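You operate a simulated robot arm through the tools that you are given. There is no shell and no other tool.

The job below is to be done with a simulated robot arm. You get a single attempt, and the scene is never put back.

Task
Put things in order on the top of the skid table. At the end: the yellow coil label stands where the red oil can stood; the white coil label stands where the yellow coil label stood; the grey bare film core stands where the white coil label stood; the teal coil label is on the brown carton liner board; the red oil can stands where the teal coil label stood; whatever was shut is shut again. Leave all else as you found it, and nothing knocked over.

Only the result counts: the job must be done as asked and must still hold three seconds after the hand-in. Knocking over, shifting, dropping, spilling or breaking anything else fails it.

Robot
A 7-joint arm with a two-finger parallel gripper, fixed in place. Base frame: the origin is at the foot of the arm, x ahead of it, y to its left, z up; the work surface is at about z = 0.74. Lengths are in m, angles in degrees, forces in N, time in s.
With the tool pointing down near the work surface it reaches from about 0.2 to 0.68 m from the base axis. Its first joint turns from -66.0 to 66.0 degrees. Payload 2.4 kg.
The TCP is the grasp point between the finger pads, 0.03 m short of the fingertips. In the tool frame z runs along the fingers and y along their closing line. Largest opening 0.094 m; finger width 0.028, thickness 0.01; the body of the gripper, 0.05 by 0.096 m, starts 0.055 m behind the TCP.
Orientation is that of the tool frame in the base frame, as [roll, pitch, yaw] about the fixed x, y, z axes, in that order (R = Rz(yaw) Ry(pitch) Rx(roll)). With the fingers straight down and closing along the base's y, the tool's x points along the base's -x, its y along +y and its z along -z.

Tools
- The arm moves only by the tool apply_moves. Its argument "targets" is a list of rows, each a list of 7 numbers: the opening, from 0 (shut) to 1 (fully open), then the shift along the tool's x, y, z in units of 30 mm (1.0 is 30 mm), then the turn, a rotation vector about the tool's x, y, z in units of 8 degrees (1.0 is 8 degrees). In form: [[grip, dx, dy, dz, ax, ay, az], ...]. A call has 1 to 20 rows; each row shifts and turns the commanded pose from where the row before left it, along the tool's axes as they then stand. A call with a number of a shift or a turn outside -1 to 1 is refused whole. Rows are played at 5 a second. More than 0.05 m and 8.6 degrees between two rows, or a gripper value outside its range, and nothing of the call is played. A pose out of reach is approached as far as the arm can. The call stops where the force on the tool passes 40 N (or 10 N more than at its start, if that is more) or the arm is blocked; 0.2 s more then pass. The fingers move at their own pace (about 0.153 m/s each) and stop on an object; they squeeze with about 39 N. The grip force told is the motor's: it shows also when the fingers shut on nothing. Time passes only in rows, and 0.2 s behind the last, so rows that do not move let the fingers close. The reply holds the time, the measured pose of the TCP, the force on the tool along the base axes, the opening and the grip force, in the units named above and with some noise, with the torque about the TCP (base axes, N m) and any sound that the robot's microphone picked up, and new pictures: "pictures" is both (left out), scene, wrist or none.
- Cameras (640 x 400 px; columns grow to the right, rows downward): "scene" is fixed at [0.0453, 0.4857, 1.4376]; the picture's right is [-0.65, -0.76, 0.00], its down [-0.48, 0.40, -0.78] and it looks along [0.60, -0.51, -0.62] (base axes); focal length 328 px, centre (320, 200). "wrist" rides on the gripper at [0.076, 0.014, -0.103] in the tool frame; the picture's right is [-0.18, 0.98, 0.00], its down [-0.75, -0.14, -0.64] and it looks along [-0.63, -0.12, 0.77] (tool axes); focal length 243 px, centre (320, 200). There is no depth. A picture from a camera that has moved, and an enlarged one, comes with that camera's place and axes in the base frame and with its lens.
- zoom(camera, box): a new picture of the part [left, top, right, bottom] of that camera's present view, enlarged. It takes no simulated time.
- hand_in(): hands the job in; it is judged then, once.

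Nothing tells you positions but the pictures and the camera data. Unless the task says otherwise, let go and move clear before handing in.

The tools are called after ">>>" as name(argument=value, ...) on one line, values as JSON. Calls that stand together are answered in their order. apply_moves: Moves the arm, as the interface text tells. Its arguments: {"type":"object","properties":{"targets":{"type":"array"},"pictures":{"type":"string","enum":["both","scene","wrist","none"]}},"required":["targets"]} The other tools are called the same way: zoom (camera, box) takes an enlarged picture of a part of a camera's view; hand_in () hands the job in.

At the start:

```text
time: 0.0
ee_pos: [0.4068, 0.0627, 1.0022]
tool_rot: [-179.9, 0.0, 179.9]
force: [-0.2, -0.8, 0.2]
wrist_torque: [0.0, 0.0, 0.01]
width: 0.0941
grasp_force: 0.1
```

scene: 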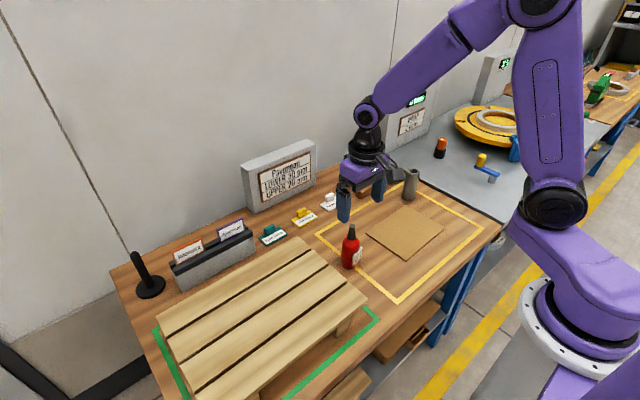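
wrist: 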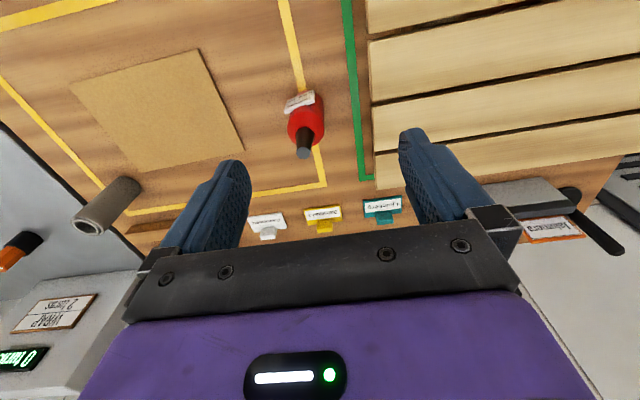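

I see a table with a pallet, a red oil can, three coil labels (teal, yellow, white), a grey film core and a brown board. I'll enlarge the pictures to locate each item first.

>>> zoom(camera="scene", box=[240, 160, 440, 285])

>>> zoom(camera="wrist", box=[230, 80, 430, 250])

>>> zoom(camera="scene", box=[100, 130, 340, 280])

>>> zoom(camera="wrist", box=[40, 40, 260, 260])

```text
3.20 times, centred on (340, 222) of scene
camera zoom: at [0.0453, 0.4857, 1.4376], right [-0.65, -0.76, 0.0], down [-0.48, 0.4, -0.78], along [0.6, -0.51, -0.62], focal length 1050 px, centre (256, 128)
```

zoom: 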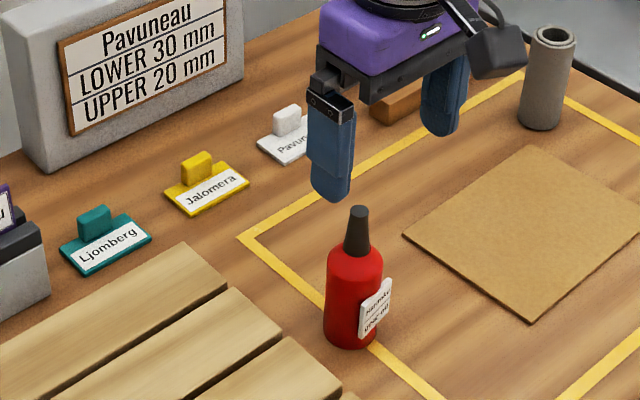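

```text
2.35 times, centred on (330, 165) of wrist
camera zoom: at [0.3306, 0.0778, 1.1046], right [0.19, 0.98, 0.0], down [0.75, -0.14, 0.64], along [0.63, -0.12, -0.77], focal length 571 px, centre (296, 282)
```

zoom: 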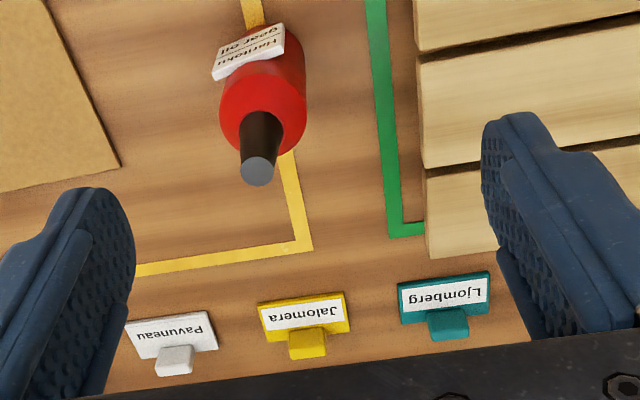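

```text
2.67 times, centred on (220, 205) of scene
camera zoom: at [0.0453, 0.4857, 1.4376], right [-0.65, -0.76, 0.0], down [-0.48, 0.4, -0.78], along [0.6, -0.51, -0.62], focal length 875 px, centre (587, 187)
```

zoom: 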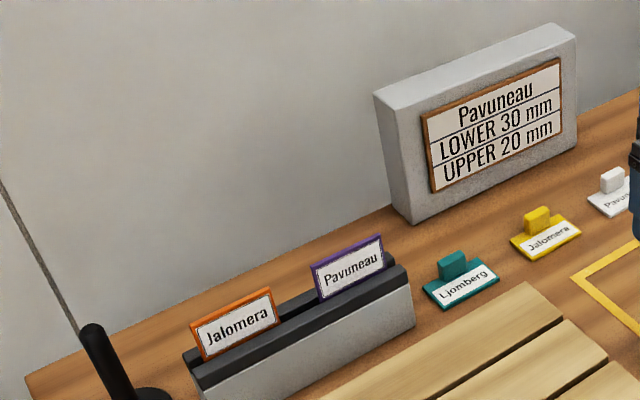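

```text
1.82 times, centred on (150, 150) of wrist
camera zoom: at [0.3306, 0.0778, 1.1046], right [0.19, 0.98, 0.0], down [0.75, -0.14, 0.64], along [0.63, -0.12, -0.77], focal length 441 px, centre (629, 291)
```

zoom: 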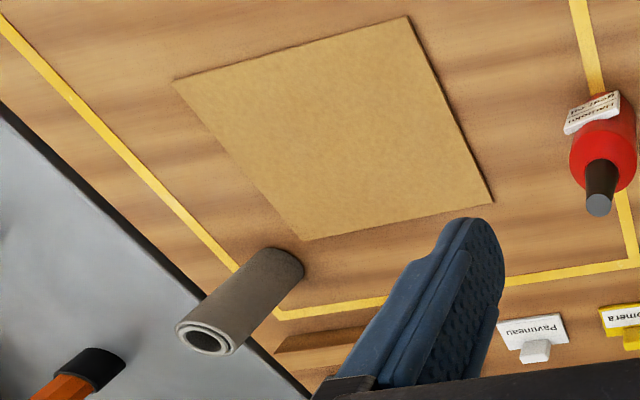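

Positions worked out so far: the labels are at about x 0.67 with y 0.141, 0.020 and -0.099 for teal, yellow and white. The can is at about (0.446, 0.037) and the core at about (0.525, -0.32). Next I'll move to hover near the teal label for a better look.

>>> apply_moves(targets=[[1, -0.97, 0.43, 0.3, 0, 0, 0], [1, -0.97, 0.43, 0.3, 0, 0, 0], [1, -0.97, 0.43, 0.3, 0, 0, 0], [1, -0.97, 0.43, 0.3, 0, 0, 0], [1, -0.97, 0.43, 0.3, 0, 0, 0], [1, -0.97, 0.43, 0.3, 0, 0, 0]])

>>> zoom(camera="scene", box=[340, 140, 500, 240])

```text
time: 1.4
ee_pos: [0.583, 0.1423, 0.9468]
tool_rot: [-179.9, 0.1, 180.0]
force: [0.1, 0.9, -0.3]
wrist_torque: [0.01, 0.0, 0.0]
width: 0.094
grasp_force: 0.0
camera wrist: at [0.5062, 0.1577, 1.0501], right [0.19, 0.98, 0.0], down [0.75, -0.14, 0.64], along [0.63, -0.12, -0.77], focal length 243 px, centre (320, 200)
```

scene: 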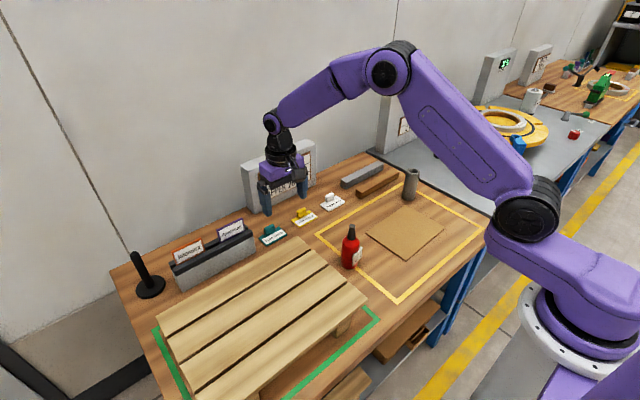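
wrist: 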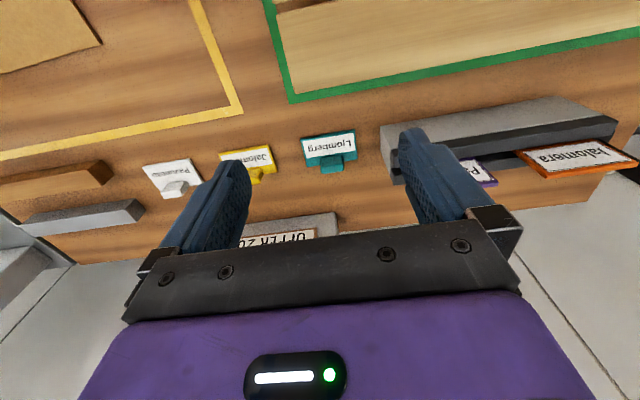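

```text
4.00 times, centred on (420, 190) of scene
camera zoom: at [0.0453, 0.4856, 1.4376], right [-0.65, -0.76, 0.0], down [-0.48, 0.4, -0.78], along [0.6, -0.51, -0.62], focal length 1313 px, centre (-80, 240)
```

zoom: 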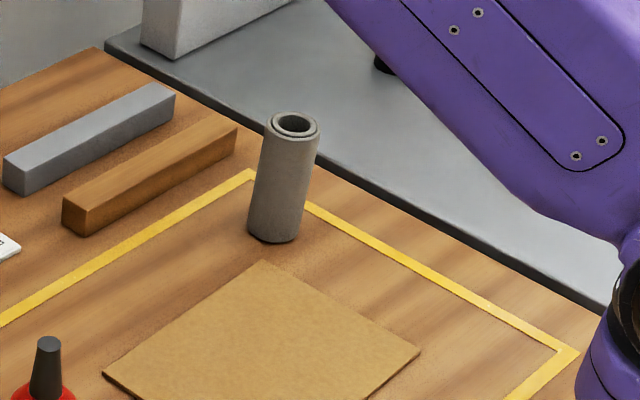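

The arm hovers just short of the teal label and all three labels are now in clear view. I'll zoom in on them to measure the tabs.

>>> zoom(camera="scene", box=[250, 180, 350, 250])

>>> zoom(camera="wrist", box=[270, 110, 390, 190])

>>> zoom(camera="wrist", box=[130, 120, 290, 220])

>>> zoom(camera="scene", box=[310, 190, 470, 300])

```text
5.71 times, centred on (300, 215) of scene
camera zoom: at [0.0453, 0.4856, 1.4376], right [-0.65, -0.76, 0.0], down [-0.48, 0.4, -0.78], along [0.6, -0.51, -0.62], focal length 1875 px, centre (434, 114)
```

zoom: 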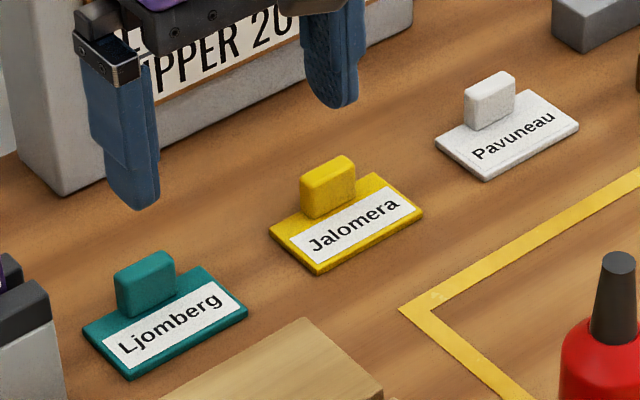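

```text
5.00 times, centred on (330, 150) of wrist
camera zoom: at [0.5062, 0.1577, 1.0501], right [0.19, 0.98, 0.0], down [0.75, -0.14, 0.64], along [0.63, -0.12, -0.77], focal length 1213 px, centre (270, 450)
```

zoom: 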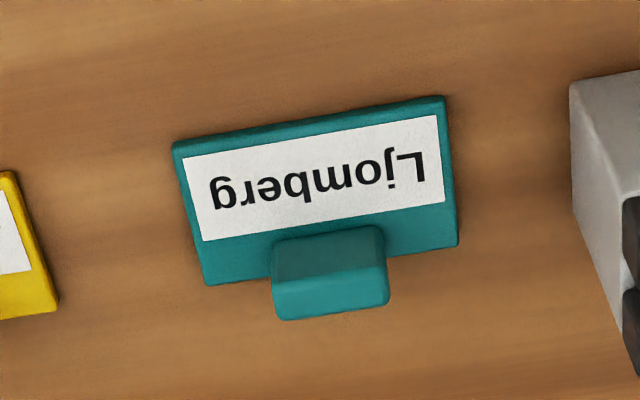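

```text
4.00 times, centred on (210, 170) of wrist
camera zoom: at [0.5062, 0.1577, 1.0501], right [0.19, 0.98, 0.0], down [0.75, -0.14, 0.64], along [0.63, -0.12, -0.77], focal length 970 px, centre (760, 320)
```

zoom: 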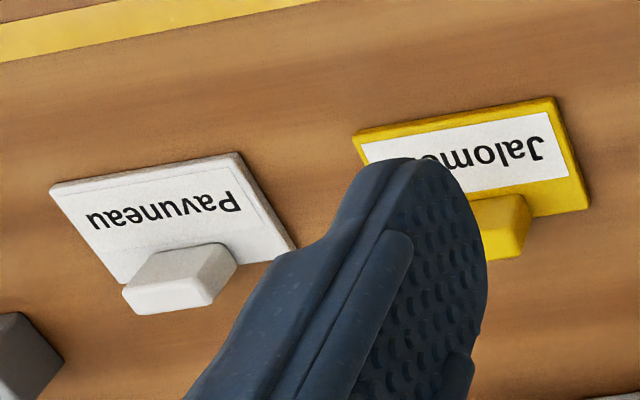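

```text
3.64 times, centred on (390, 245) of scene
camera zoom: at [0.0453, 0.4856, 1.4376], right [-0.65, -0.76, 0.0], down [-0.48, 0.4, -0.78], along [0.6, -0.51, -0.62], focal length 1193 px, centre (66, 36)
```

zoom: 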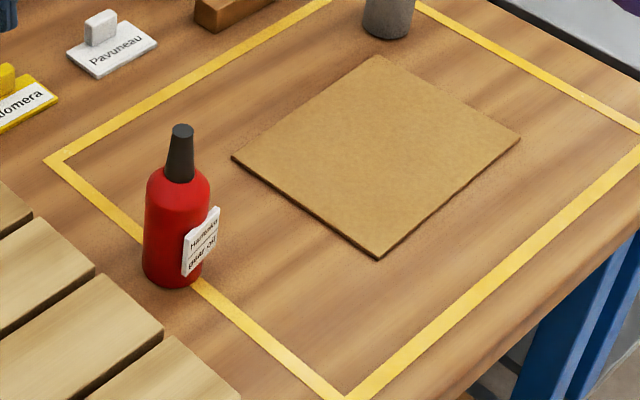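

The teal plate is centred at about (0.670, 0.141), and its tab spans x 0.681–0.692, y 0.125–0.156 with its top at about z 0.769. That is near the edge of reach, so I'll tilt the tool about 12° outward and move above the tab.

>>> apply_moves(targets=[[0.65, 0, 0, 0, 0, -0.75, 0], [0.65, 0, 0, 0, 0, -0.75, 0], [0.65, -0.49, 0, 0.833, 0, 0, 0], [0.65, -0.49, 0, 0.833, 0, 0, 0], [0.65, -0.49, 0, 0.833, 0, 0, 0], [0.65, -0.49, 0, 0.833, 0, 0, 0], [0.65, -0.49, 0, 0.833, 0, 0, 0]])

>>> zoom(camera="wrist", box=[200, 60, 440, 210])

>>> zoom(camera="scene", box=[220, 170, 320, 250])

```text
time: 3.0
ee_pos: [0.681, 0.1387, 0.8413]
tool_rot: [179.9, 12.2, 179.9]
force: [0.0, -0.3, 0.6]
wrist_torque: [0.02, 0.0, -0.01]
width: 0.0609
grasp_force: 0.1
camera wrist: at [0.5853, 0.1547, 0.925], right [0.18, 0.98, 0.04], down [0.6, -0.14, 0.79], along [0.78, -0.12, -0.62], focal length 243 px, centre (320, 200)
```

scene: 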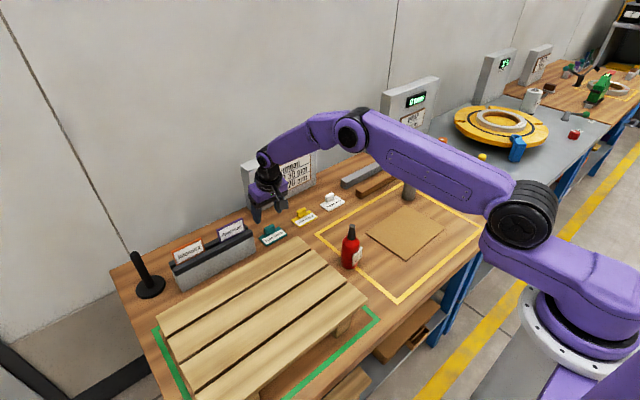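
wrist: 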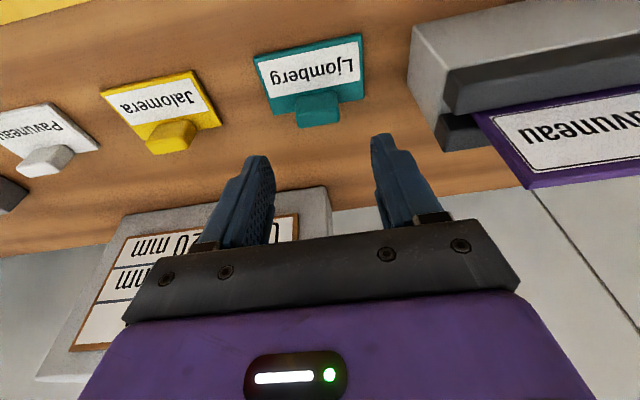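

```text
2.67 times, centred on (320, 135) of wrist
camera zoom: at [0.5853, 0.1547, 0.925], right [0.18, 0.98, 0.04], down [0.6, -0.14, 0.79], along [0.78, -0.12, -0.62], focal length 647 px, centre (320, 373)
```

zoom: 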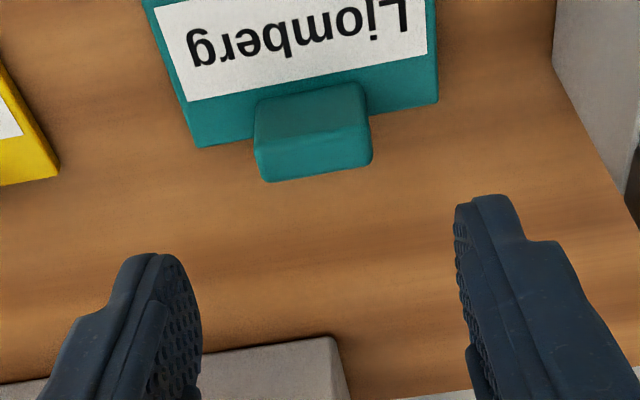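

```text
5.00 times, centred on (270, 210) of scene
camera zoom: at [0.0453, 0.4857, 1.4376], right [-0.65, -0.76, 0.0], down [-0.48, 0.4, -0.78], along [0.6, -0.51, -0.62], focal length 1641 px, centre (570, 150)
```

zoom: 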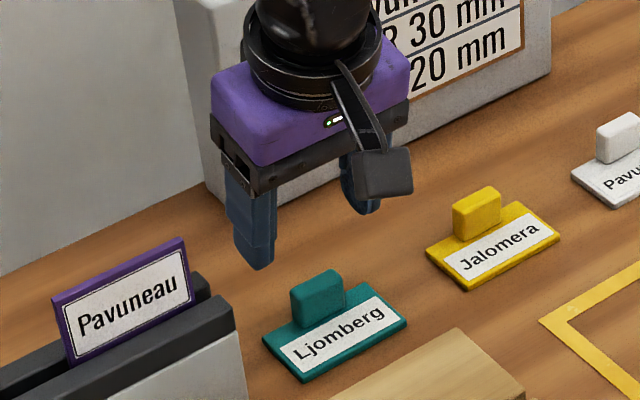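

Tool and tab are aligned in y (about 0.1405) and the TCP is at (0.681, 0.140, 0.841). I'll go straight down to about z 0.782.

>>> apply_moves(targets=[[0.6, 0.139, 0, 0.641, 0, 0, 0], [0.6, 0.139, 0, 0.641, 0, 0, 0], [0.6, 0.069, 0, 0.32, 0, 0, 0], [0.6, 0.069, 0, 0.32, 0, 0, 0]])

>>> zoom(camera="wrist", box=[200, 60, 440, 210])

>>> zoom(camera="scene", box=[220, 190, 320, 250])

```text
time: 4.0
ee_pos: [0.6789, 0.1414, 0.7813]
tool_rot: [-179.9, 12.1, 179.9]
force: [-0.4, 0.3, 0.4]
wrist_torque: [-0.05, -0.01, 0.02]
width: 0.0564
grasp_force: 0.2
camera wrist: at [0.5834, 0.1552, 0.8667], right [0.18, 0.98, 0.04], down [0.6, -0.14, 0.79], along [0.78, -0.12, -0.62], focal length 243 px, centre (320, 200)
```

scene: 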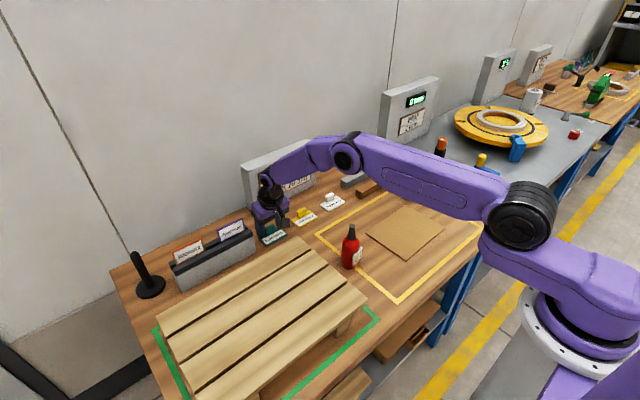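
wrist: 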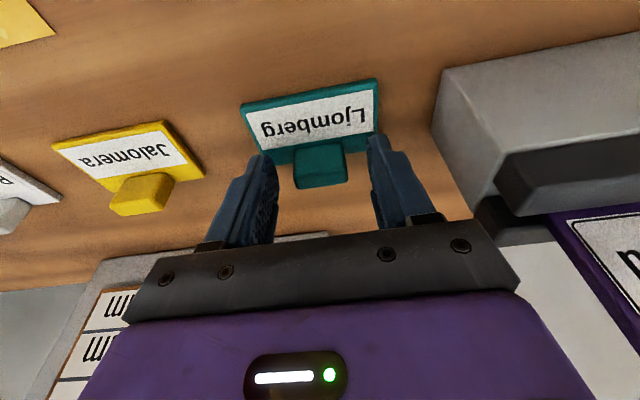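

```text
2.67 times, centred on (320, 135) of wrist
camera zoom: at [0.5834, 0.1552, 0.8667], right [0.18, 0.98, 0.04], down [0.6, -0.14, 0.79], along [0.78, -0.12, -0.62], focal length 647 px, centre (320, 373)
```

zoom: 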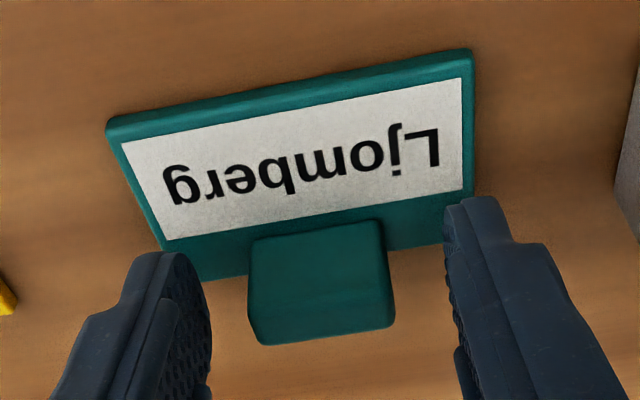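

```text
6.40 times, centred on (270, 220) of scene
camera zoom: at [0.0453, 0.4857, 1.4376], right [-0.65, -0.76, 0.0], down [-0.48, 0.4, -0.78], along [0.6, -0.51, -0.62], focal length 2100 px, centre (640, 72)
```

zoom: 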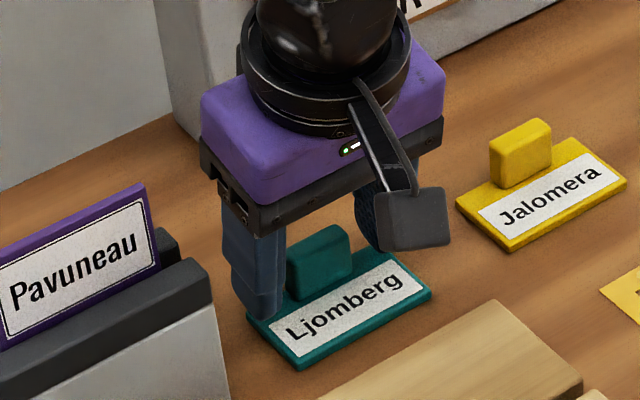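

The fingers straddle the teal tab without touching. I'll close on it, then lift a few centimetres.

>>> apply_moves(targets=[[0.0, 0, 0, 0, 0, 0, 0], [0.0, 0, 0, 0, 0, 0, 0], [0.0, 0, 0, 0, 0, 0, 0]], pictures="wrist")

```text
time: 4.8
ee_pos: [0.6785, 0.1401, 0.7818]
tool_rot: [-179.9, 12.0, 179.9]
force: [-0.4, -1.2, 0.0]
wrist_torque: [-0.04, -0.01, 0.0]
width: 0.0308
grasp_force: 39.4
camera wrist: at [0.5834, 0.1552, 0.8669], right [0.18, 0.98, 0.04], down [0.6, -0.14, 0.79], along [0.78, -0.12, -0.62], focal length 243 px, centre (320, 200)
```

wrist: 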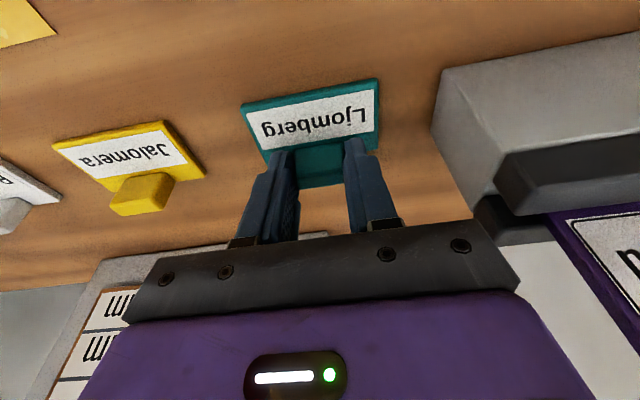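

Teal is gripped (width 0.031). I'll lift it to about z 0.96, clear of the oil can (top near 0.886), then carry it over the board, whose centre is at about (0.429, -0.182).

>>> apply_moves(targets=[[0, -0.104, 0, -0.489, 0, 0, 0], [0, -0.104, 0, -0.489, 0, 0, 0], [0, -0.208, 0, -0.978, 0, 0, 0], [0, -0.208, 0, -0.978, 0, 0, 0], [0, -0.208, 0, -0.978, 0, 0, 0], [0, -0.208, 0, -0.978, 0, 0, 0], [0, -0.208, 0, -0.978, 0, 0, 0]])

```text
time: 6.4
ee_pos: [0.6796, 0.1413, 0.9611]
tool_rot: [-179.9, 12.2, 179.8]
force: [0.3, -0.1, -0.3]
wrist_torque: [0.02, 0.01, 0.01]
width: 0.0306
grasp_force: 38.8
camera wrist: at [0.5837, 0.1558, 1.0467], right [0.18, 0.98, 0.04], down [0.6, -0.14, 0.79], along [0.78, -0.12, -0.62], focal length 243 px, centre (320, 200)
```

scene: 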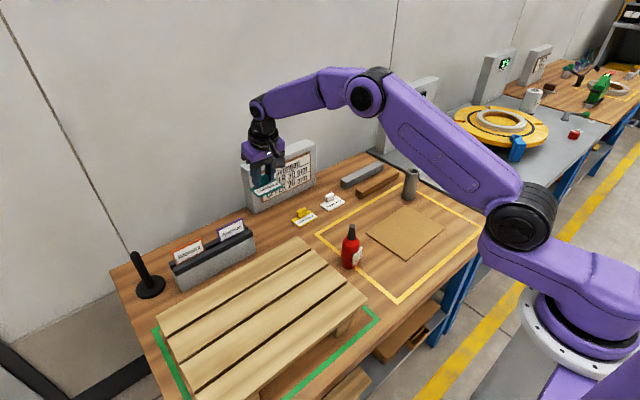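
wrist: 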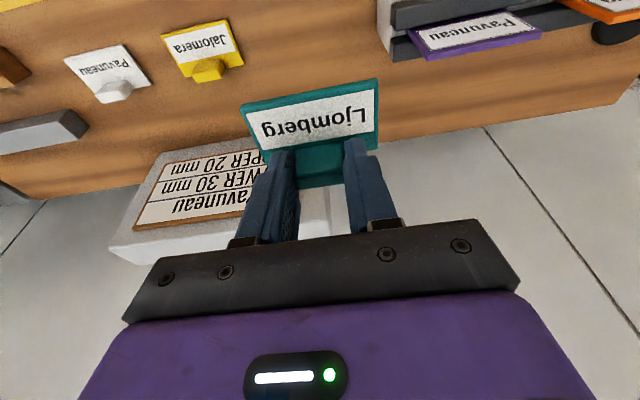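

The teal label hangs level and secure. Next I'll carry it across to above the board.

>>> apply_moves(targets=[[0, 0.653, -0.897, -0.139, 0, 0, 0], [0, 0.653, -0.897, -0.139, 0, 0, 0], [0, 0.653, -0.897, -0.139, 0, 0, 0], [0, 0.653, -0.897, -0.139, 0, 0, 0], [0, 0.653, -0.897, -0.139, 0, 0, 0], [0, 0.653, -0.897, -0.139, 0, 0, 0], [0, 0.653, -0.897, -0.139, 0, 0, 0], [0, 0.653, -0.897, -0.139, 0, 0, 0], [0, 0.653, -0.897, -0.139, 0, 0, 0], [0, 0.653, -0.897, -0.139, 0, 0, 0], [0, 0.653, -0.897, -0.139, 0, 0, 0], [0, 0.653, -0.897, -0.139, 0, 0, 0]])

```text
time: 9.0
ee_pos: [0.4392, -0.181, 0.9624]
tool_rot: [-180.0, 12.1, 180.0]
force: [0.5, 0.4, 0.0]
wrist_torque: [0.01, 0.01, 0.01]
width: 0.0305
grasp_force: 38.7
camera wrist: at [0.343, -0.1653, 1.0469], right [0.18, 0.98, 0.04], down [0.6, -0.14, 0.79], along [0.78, -0.12, -0.62], focal length 243 px, centre (320, 200)
```

scene: 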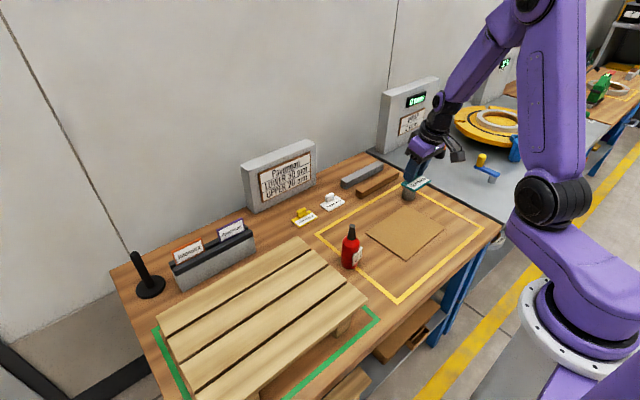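
wrist: 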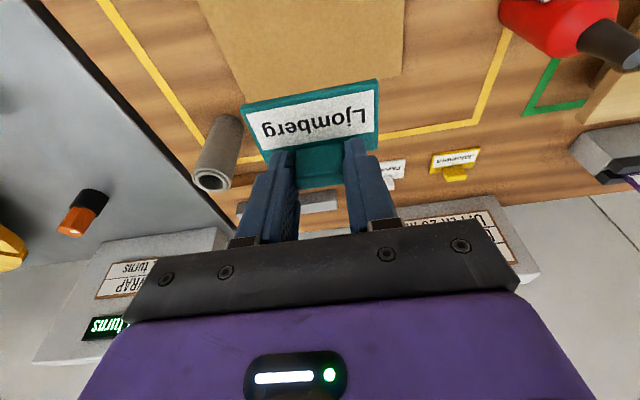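

The label is now above the board with the grey core well to the side. I'll go down most of the way, keeping about 2 cm of clearance.

>>> apply_moves(targets=[[0, 0.208, 0, 0.978, 0, 0, 0], [0, 0.208, 0, 0.978, 0, 0, 0], [0, 0.208, 0, 0.978, 0, 0, 0], [0, 0.208, 0, 0.978, 0, 0, 0], [0, 0.208, 0, 0.978, 0, 0, 0]])

>>> zoom(camera="scene", box=[340, 180, 480, 270])

```text
time: 10.2
ee_pos: [0.4398, -0.183, 0.8121]
tool_rot: [-179.9, 12.2, 179.9]
force: [0.6, 0.1, -0.8]
wrist_torque: [-0.02, 0.01, 0.02]
width: 0.0307
grasp_force: 38.7
camera wrist: at [0.3429, -0.1686, 0.8972], right [0.18, 0.98, 0.04], down [0.6, -0.14, 0.79], along [0.78, -0.12, -0.62], focal length 243 px, centre (320, 200)
```

scene: 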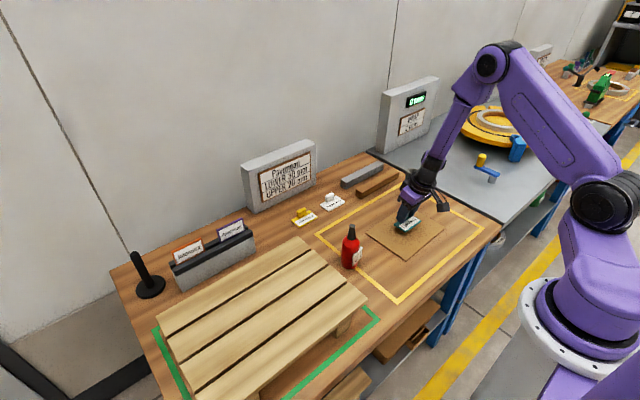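
wrist: 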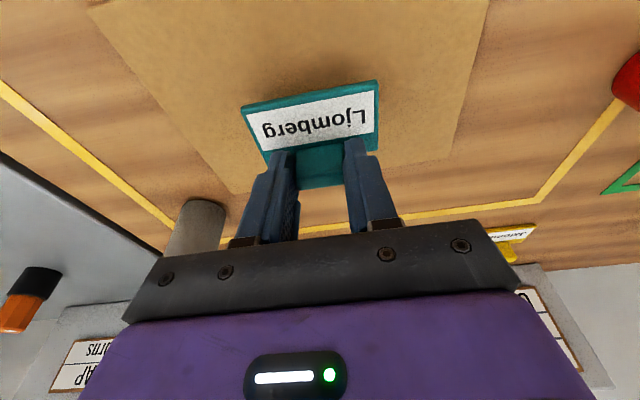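

```text
4.44 times, centred on (410, 225) of scene
camera zoom: at [0.0453, 0.4857, 1.4376], right [-0.65, -0.76, 0.0], down [-0.48, 0.4, -0.78], along [0.6, -0.51, -0.62], focal length 1458 px, centre (-80, 89)
```

zoom: 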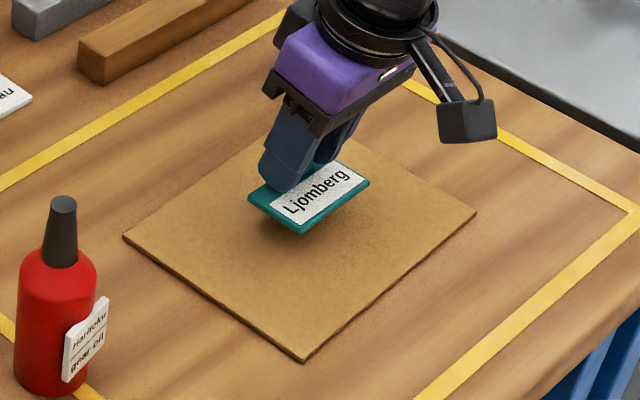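

The label is centred over the board with about 2.5 cm to go. I'll lower it gently to near contact.

>>> apply_moves(targets=[[0, 0.083, 0, 0.391, 0, 0, 0], [0, 0.069, 0, 0.326, 0, 0, 0]], pictures="none")

>>> apply_moves(targets=[[0, 0.0104, 0, 0.049, 0, 0, 0]], pictures="none")

>>> apply_moves(targets=[[0, 0.0104, 0, 0.049, 0, 0, 0]], pictures="none")

```text
time: 10.8
ee_pos: [0.4395, -0.1833, 0.7958]
tool_rot: [-180.0, 12.0, 180.0]
force: [0.2, -0.3, 0.0]
wrist_torque: [0.01, -0.02, 0.0]
width: 0.0308
grasp_force: 38.8
out of reach, approached as far as the arm can: row 2
```

```text
time: 11.2
ee_pos: [0.4391, -0.1827, 0.7945]
tool_rot: [-179.9, 12.1, -179.9]
force: [-0.2, 0.1, 0.0]
wrist_torque: [0.0, -0.02, 0.0]
width: 0.031
grasp_force: 39.5
```

```text
time: 11.6
ee_pos: [0.4387, -0.1834, 0.7929]
tool_rot: [-179.9, 12.1, -180.0]
force: [-0.3, -0.5, -0.1]
wrist_torque: [0.03, 0.05, -0.01]
width: 0.0308
grasp_force: 39.1
```

No contact yet at z 0.793. One row was reported as out of reach, but the small steps still move, so I'll keep lowering in small steps.

>>> apply_moves(targets=[[0, 0.0139, 0, 0.065, 0, 0, 0]], pictures="none")

>>> apply_moves(targets=[[0, 0.0139, 0, 0.065, 0, 0, 0]], pictures="none")

>>> apply_moves(targets=[[0, 0.0104, 0, 0.049, 0, 0, 0]], pictures="both")

```text
time: 12.0
ee_pos: [0.4395, -0.1821, 0.7889]
tool_rot: [-179.9, 12.1, -180.0]
force: [0.3, -1.1, -0.4]
wrist_torque: [0.01, 0.01, -0.01]
width: 0.0307
grasp_force: 39.1
```

```text
time: 12.4
ee_pos: [0.4385, -0.1828, 0.7876]
tool_rot: [180.0, 12.1, 180.0]
force: [0.7, 0.0, -0.9]
wrist_torque: [0.01, -0.01, -0.03]
width: 0.0306
grasp_force: 39.6
```

```text
time: 12.8
ee_pos: [0.4383, -0.1826, 0.7877]
tool_rot: [180.0, 12.1, 179.8]
force: [-2.2, 1.6, 4.7]
wrist_torque: [0.04, 0.16, 0.02]
width: 0.0308
grasp_force: 39.2
camera wrist: at [0.3431, -0.1682, 0.8714], right [0.18, 0.98, 0.04], down [0.6, -0.14, 0.79], along [0.78, -0.12, -0.62], focal length 243 px, centre (320, 200)
```

scene: 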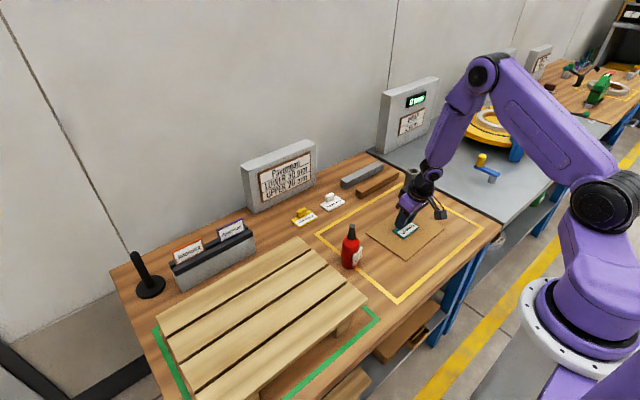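
wrist: 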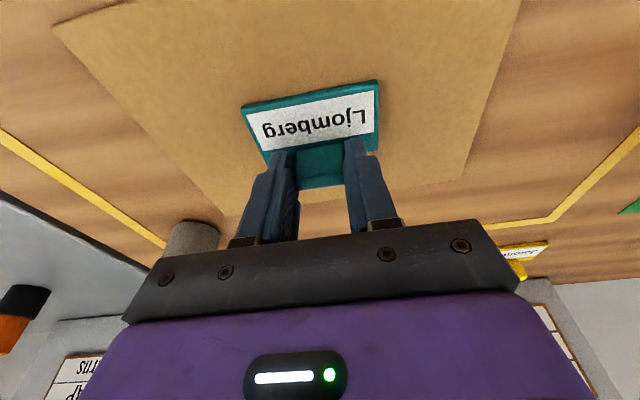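

The label now touches the board (about 5 N of upward force). I'll release it and rise straight up.

>>> apply_moves(targets=[[0.6, 0, 0, 0, 0, 0, 0], [0.6, 0, 0, 0, 0, 0, 0], [0.6, -0.104, 0, -0.489, 0, 0, 0], [0.6, -0.208, 0, -0.978, 0, 0, 0], [0.6, -0.208, 0, -0.978, 0, 0, 0], [0.6, -0.208, 0, -0.978, 0, 0, 0], [0.6, -0.208, 0, -0.978, 0, 0, 0], [0.6, -0.208, 0, -0.978, 0, 0, 0]])

>>> zoom(camera="scene", box=[320, 180, 480, 280])

```text
time: 14.6
ee_pos: [0.436, -0.1823, 0.9524]
tool_rot: [-179.9, 12.2, -180.0]
force: [-0.7, -0.3, 0.6]
wrist_torque: [-0.04, -0.02, 0.01]
width: 0.0561
grasp_force: 0.2
camera wrist: at [0.3399, -0.1672, 1.0369], right [0.18, 0.98, 0.04], down [0.6, -0.14, 0.79], along [0.78, -0.12, -0.62], focal length 243 px, centre (320, 200)
```

scene: 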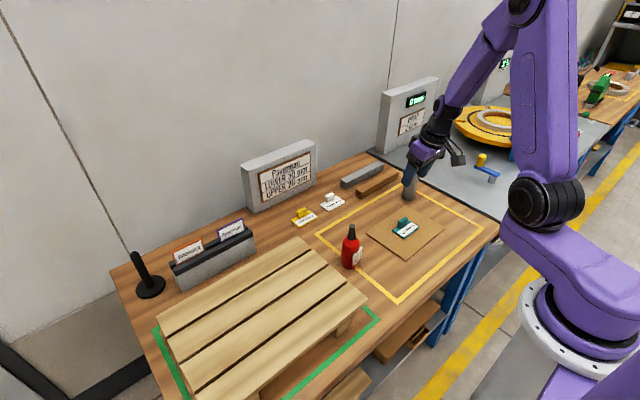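
wrist: 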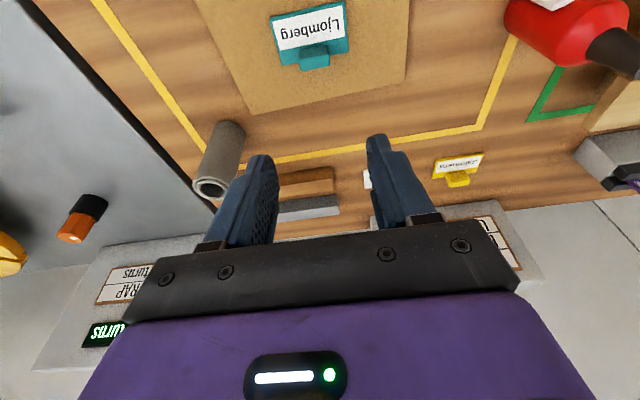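

```text
4.00 times, centred on (400, 230) of scene
camera zoom: at [0.0453, 0.4857, 1.4376], right [-0.65, -0.76, 0.0], down [-0.48, 0.4, -0.78], along [0.6, -0.51, -0.62], focal length 1313 px, centre (0, 80)
```

zoom: 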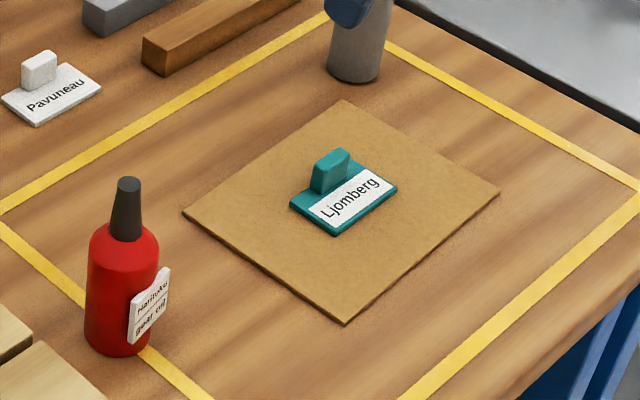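

Teal sits squarely on the board. The oil can is next, so I'll move high above it to check its shape and where its tag points.

>>> apply_moves(targets=[[0.8, 0.026, 0.967, -0.218, 0, 0, 0], [0.8, 0.026, 0.967, -0.218, 0, 0, 0], [0.8, 0.026, 0.967, -0.218, 0, 0, 0], [0.8, 0.026, 0.967, -0.218, 0, 0, 0], [0.8, 0.026, 0.967, -0.218, 0, 0, 0], [0.8, 0.026, 0.967, -0.218, 0, 0, 0], [0.8, 0.026, 0.967, -0.218, 0, 0, 0], [0.8, 0.026, 0.967, -0.218, 0, 0, 0]])

>>> zoom(camera="wrist", box=[220, 20, 380, 140])

>>> zoom(camera="scene", box=[310, 210, 390, 280])

```text
time: 16.4
ee_pos: [0.4224, 0.0498, 0.9993]
tool_rot: [-179.9, 12.0, 179.8]
force: [-0.6, 0.2, 0.6]
wrist_torque: [0.01, 0.0, 0.0]
width: 0.075
grasp_force: 0.1
camera wrist: at [0.3271, 0.0649, 1.0841], right [0.18, 0.98, 0.04], down [0.6, -0.14, 0.79], along [0.78, -0.12, -0.62], focal length 243 px, centre (320, 200)
```

scene: 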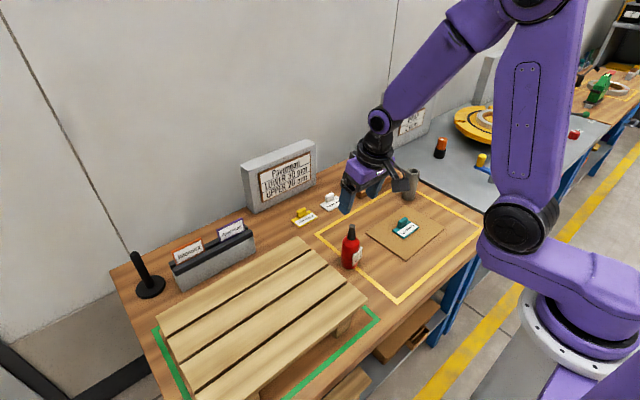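
wrist: 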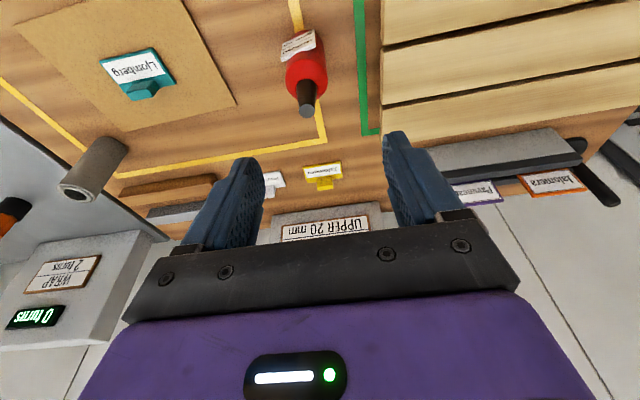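

```text
3.33 times, centred on (300, 80) of wrist
camera zoom: at [0.3271, 0.0649, 1.0841], right [0.18, 0.98, 0.04], down [0.6, -0.14, 0.79], along [0.78, -0.12, -0.62], focal length 809 px, centre (387, 600)
```

zoom: 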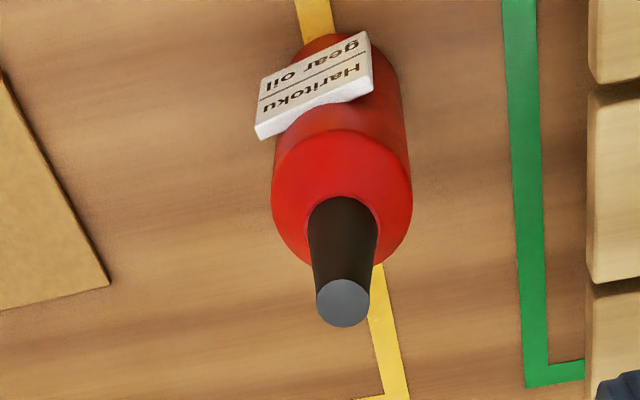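

```text
5.71 times, centred on (350, 245) of scene
camera zoom: at [0.0453, 0.4857, 1.4376], right [-0.65, -0.76, 0.0], down [-0.48, 0.4, -0.78], along [0.6, -0.51, -0.62], focal length 1875 px, centre (149, -57)
```

zoom: 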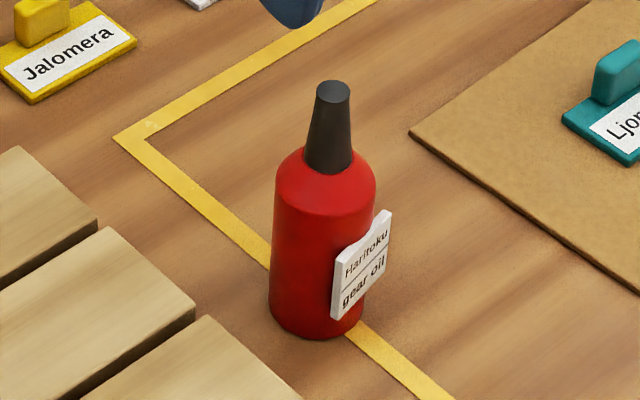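

The can's axis is at about (0.450, 0.038). Its body is straight up to z 0.82, the cap top is at about 0.880, and the tag faces roughly -x. I'll yaw the tool 12° to match the tag and the later placing spot, then come down to z 0.90 around the cap.

>>> apply_moves(targets=[[0.8, 0, 0, 0, -0.156, 0, -0.7335], [0.8, 0, 0, 0, -0.156, 0, -0.7335], [0.8, 0.007, -0.147, 0.846, 0, 0, 0], [0.8, 0.007, -0.147, 0.846, 0, 0, 0], [0.8, 0.007, -0.147, 0.846, 0, 0, 0], [0.8, 0.007, -0.147, 0.846, 0, 0, 0]])

>>> zoom(camera="wrist", box=[200, 20, 440, 240])

>>> zoom(camera="scene", box=[300, 170, 420, 280])

```text
time: 17.8
ee_pos: [0.4461, 0.0376, 0.9014]
tool_rot: [-179.9, 12.1, -168.0]
force: [-0.8, 0.2, -0.1]
wrist_torque: [-0.02, 0.01, 0.02]
width: 0.075
grasp_force: 0.1
camera wrist: at [0.3491, 0.0316, 0.9856], right [-0.03, 1.0, 0.04], down [0.62, -0.01, 0.79], along [0.79, 0.04, -0.62], focal length 243 px, centre (320, 200)
```

scene: 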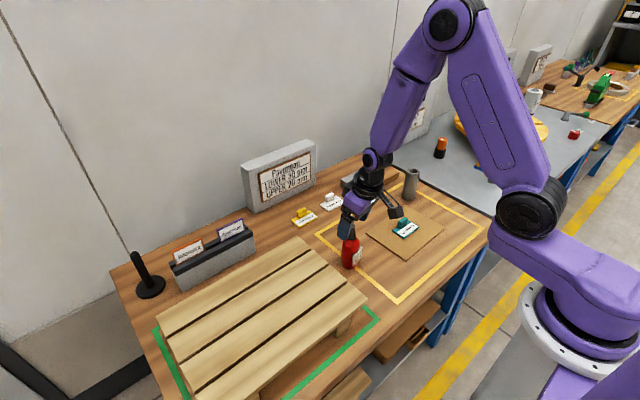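
wrist: 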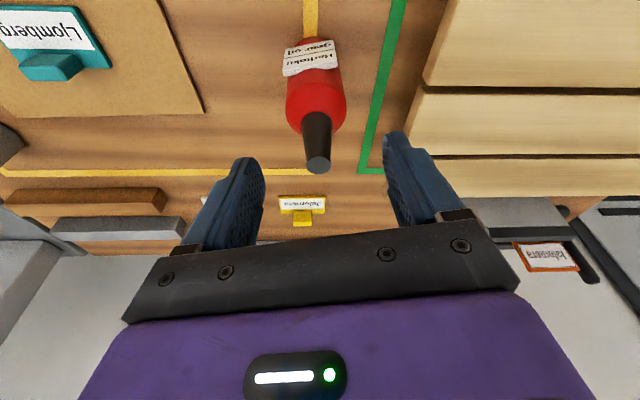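

```text
1.82 times, centred on (320, 130) of wrist
camera zoom: at [0.3491, 0.0316, 0.9856], right [-0.03, 1.0, 0.04], down [0.62, -0.01, 0.79], along [0.79, 0.04, -0.62], focal length 441 px, centre (320, 327)
```

zoom: 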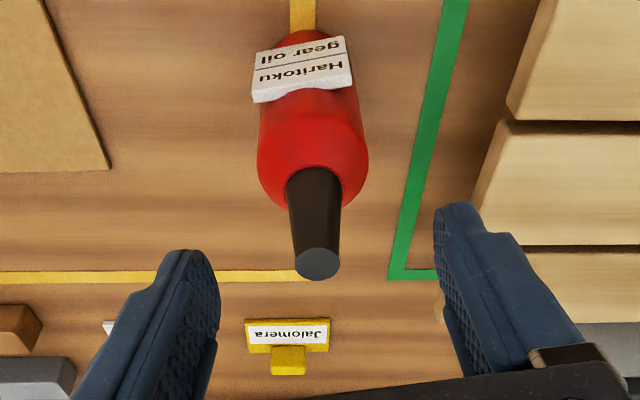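

```text
3.64 times, centred on (360, 225) of scene
camera zoom: at [0.0453, 0.4857, 1.4376], right [-0.65, -0.76, 0.0], down [-0.48, 0.4, -0.78], along [0.6, -0.51, -0.62], focal length 1193 px, centre (174, 109)
```

zoom: 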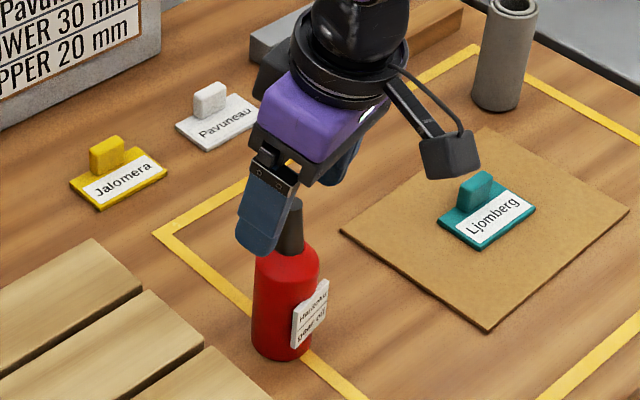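

Fingers and can are lined up within about 1–2 mm. I'll go down to about z 0.833, with small rows at the end to feel for any touch of cap against palm.

>>> apply_moves(targets=[[0.8, 0.173, -0.02, 0.815, 0, 0, 0], [0.8, 0.173, -0.02, 0.815, 0, 0, 0], [0.8, 0.035, 0, 0.163, 0, 0, 0], [0.8, 0.035, 0, 0.163, 0, 0, 0], [0.8, 0.035, 0, 0.163, 0, 0, 0], [0.8, 0.02, 0, 0.1, 0, 0, 0]])

>>> zoom(camera="wrist", box=[200, 20, 440, 240])

>>> zoom(camera="scene", box=[300, 170, 420, 280])

```text
time: 19.2
ee_pos: [0.4467, 0.0342, 0.8333]
tool_rot: [-179.9, 12.2, -168.2]
force: [0.2, -0.1, 0.4]
wrist_torque: [0.04, 0.01, 0.02]
width: 0.0752
grasp_force: 0.1
camera wrist: at [0.3494, 0.0295, 0.9176], right [-0.03, 1.0, 0.04], down [0.62, -0.01, 0.79], along [0.79, 0.04, -0.62], focal length 243 px, centre (320, 200)
```

scene: 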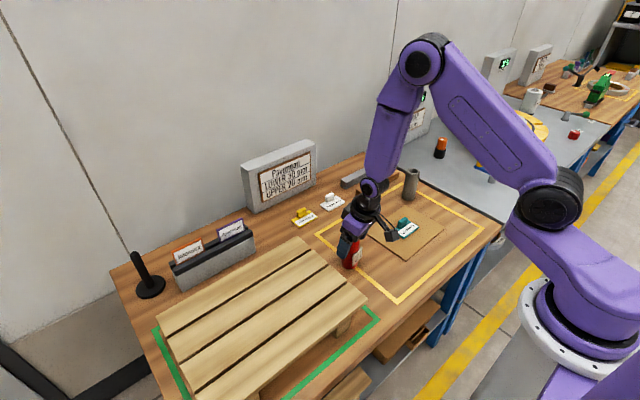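
wrist: 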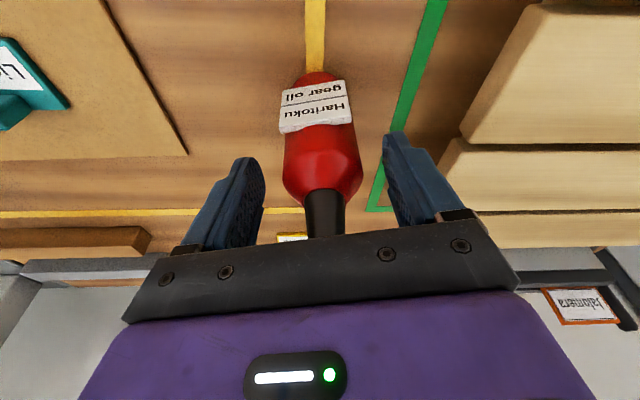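

```text
1.82 times, centred on (320, 130) of wrist
camera zoom: at [0.3494, 0.0295, 0.9176], right [-0.03, 1.0, 0.04], down [0.62, -0.01, 0.79], along [0.79, 0.04, -0.62], focal length 441 px, centre (320, 327)
```

zoom: 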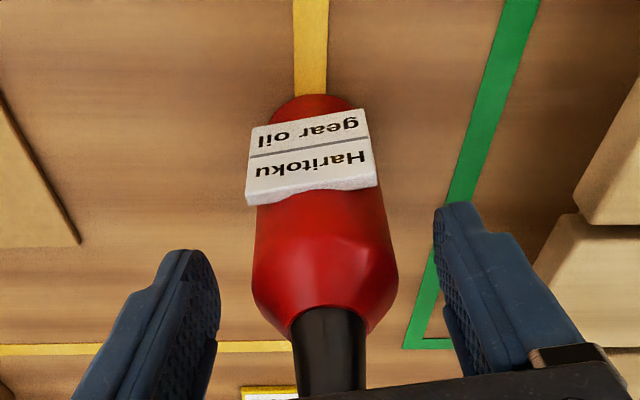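

```text
3.64 times, centred on (360, 225) of scene
camera zoom: at [0.0453, 0.4857, 1.4376], right [-0.65, -0.76, 0.0], down [-0.48, 0.4, -0.78], along [0.6, -0.51, -0.62], focal length 1193 px, centre (174, 109)
```

zoom: 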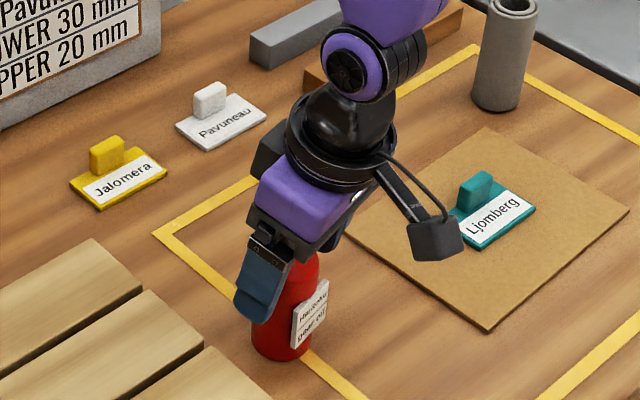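

The fingers straddle the can body with the gap even on both sides. I'll go 2 mm lower, then close.

>>> apply_moves(targets=[[0.8, 0.0139, 0, 0.065, 0, 0, 0], [0.0, 0, 0, 0, 0, 0, 0], [0.0, 0, 0, 0, 0, 0, 0], [0.0, 0, 0, 0, 0, 0, 0]], pictures="wrist")

```text
time: 20.2
ee_pos: [0.4468, 0.0356, 0.8321]
tool_rot: [-179.9, 12.1, -168.1]
force: [0.6, 1.1, 0.3]
wrist_torque: [0.07, -0.04, 0.04]
width: 0.0444
grasp_force: 39.2
camera wrist: at [0.3494, 0.0296, 0.9156], right [-0.03, 1.0, 0.04], down [0.62, -0.01, 0.79], along [0.79, 0.04, -0.62], focal length 243 px, centre (320, 200)
```

wrist: 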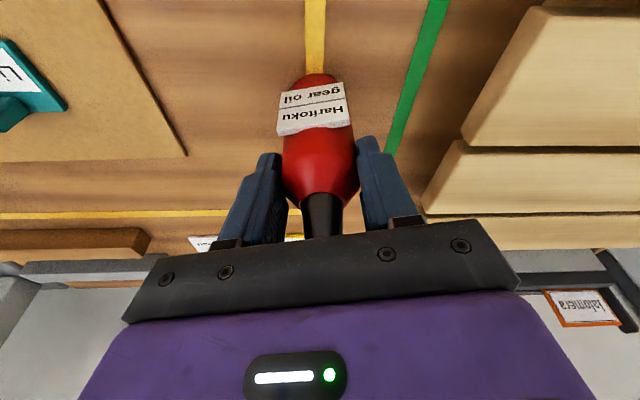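

The fingers closed to 0.044, a bit less than the 0.048 I expected. I'll try a 6 mm lift and compare pictures to see whether the grip holds.

>>> apply_moves(targets=[[0, -0.0208, 0, -0.0978, 0, 0, 0], [0, -0.0208, 0, -0.0978, 0, 0, 0]])

>>> zoom(camera="wrist", box=[200, 20, 440, 240])

>>> zoom(camera="scene", box=[310, 210, 390, 280])

```text
time: 20.8
ee_pos: [0.4456, 0.0344, 0.8364]
tool_rot: [-179.9, 12.0, -168.1]
force: [0.2, -0.6, -2.4]
wrist_torque: [-0.01, 0.01, -0.01]
width: 0.0446
grasp_force: 39.2
camera wrist: at [0.3488, 0.0295, 0.921], right [-0.03, 1.0, 0.04], down [0.62, -0.01, 0.79], along [0.79, 0.04, -0.62], focal length 243 px, centre (320, 200)
```

scene: 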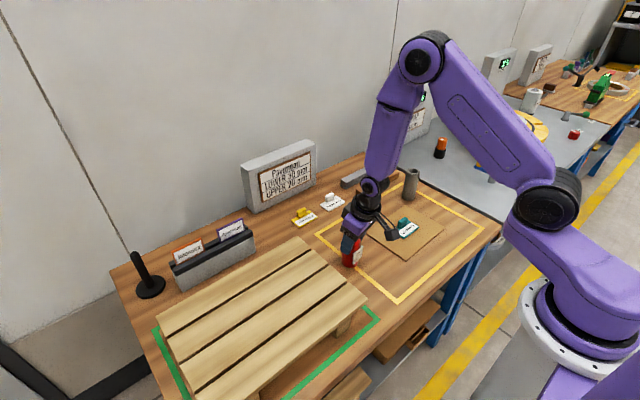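
wrist: 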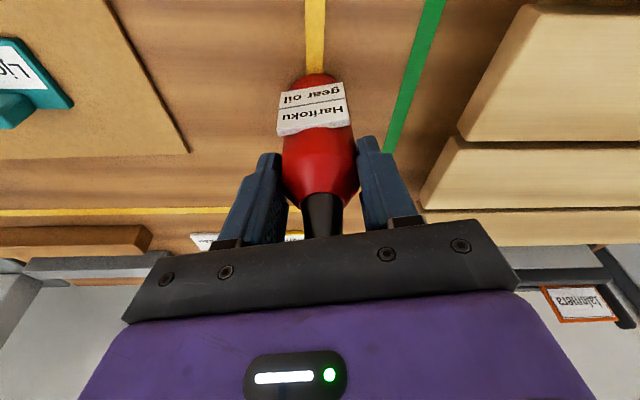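

```text
1.82 times, centred on (320, 130) of wrist
camera zoom: at [0.3488, 0.0295, 0.921], right [-0.03, 1.0, 0.04], down [0.62, -0.01, 0.79], along [0.79, 0.04, -0.62], focal length 441 px, centre (320, 327)
```

zoom: 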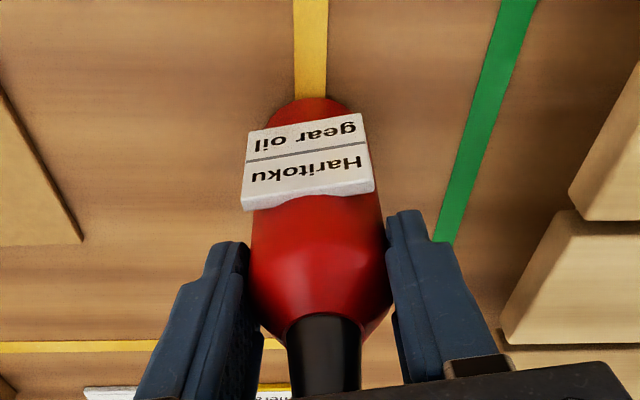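

```text
5.71 times, centred on (350, 245) of scene
camera zoom: at [0.0454, 0.4857, 1.4376], right [-0.65, -0.76, 0.0], down [-0.48, 0.4, -0.78], along [0.6, -0.51, -0.62], focal length 1875 px, centre (149, -57)
```

zoom: 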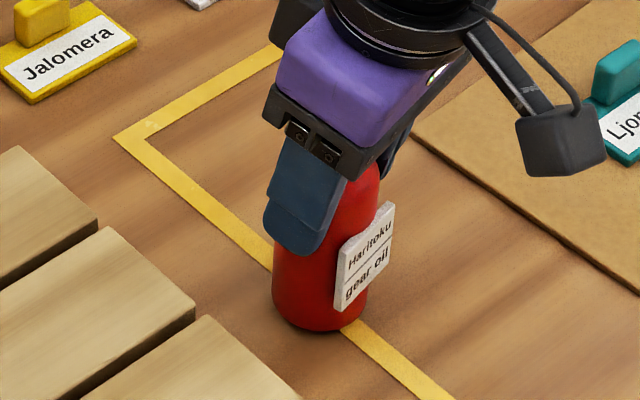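

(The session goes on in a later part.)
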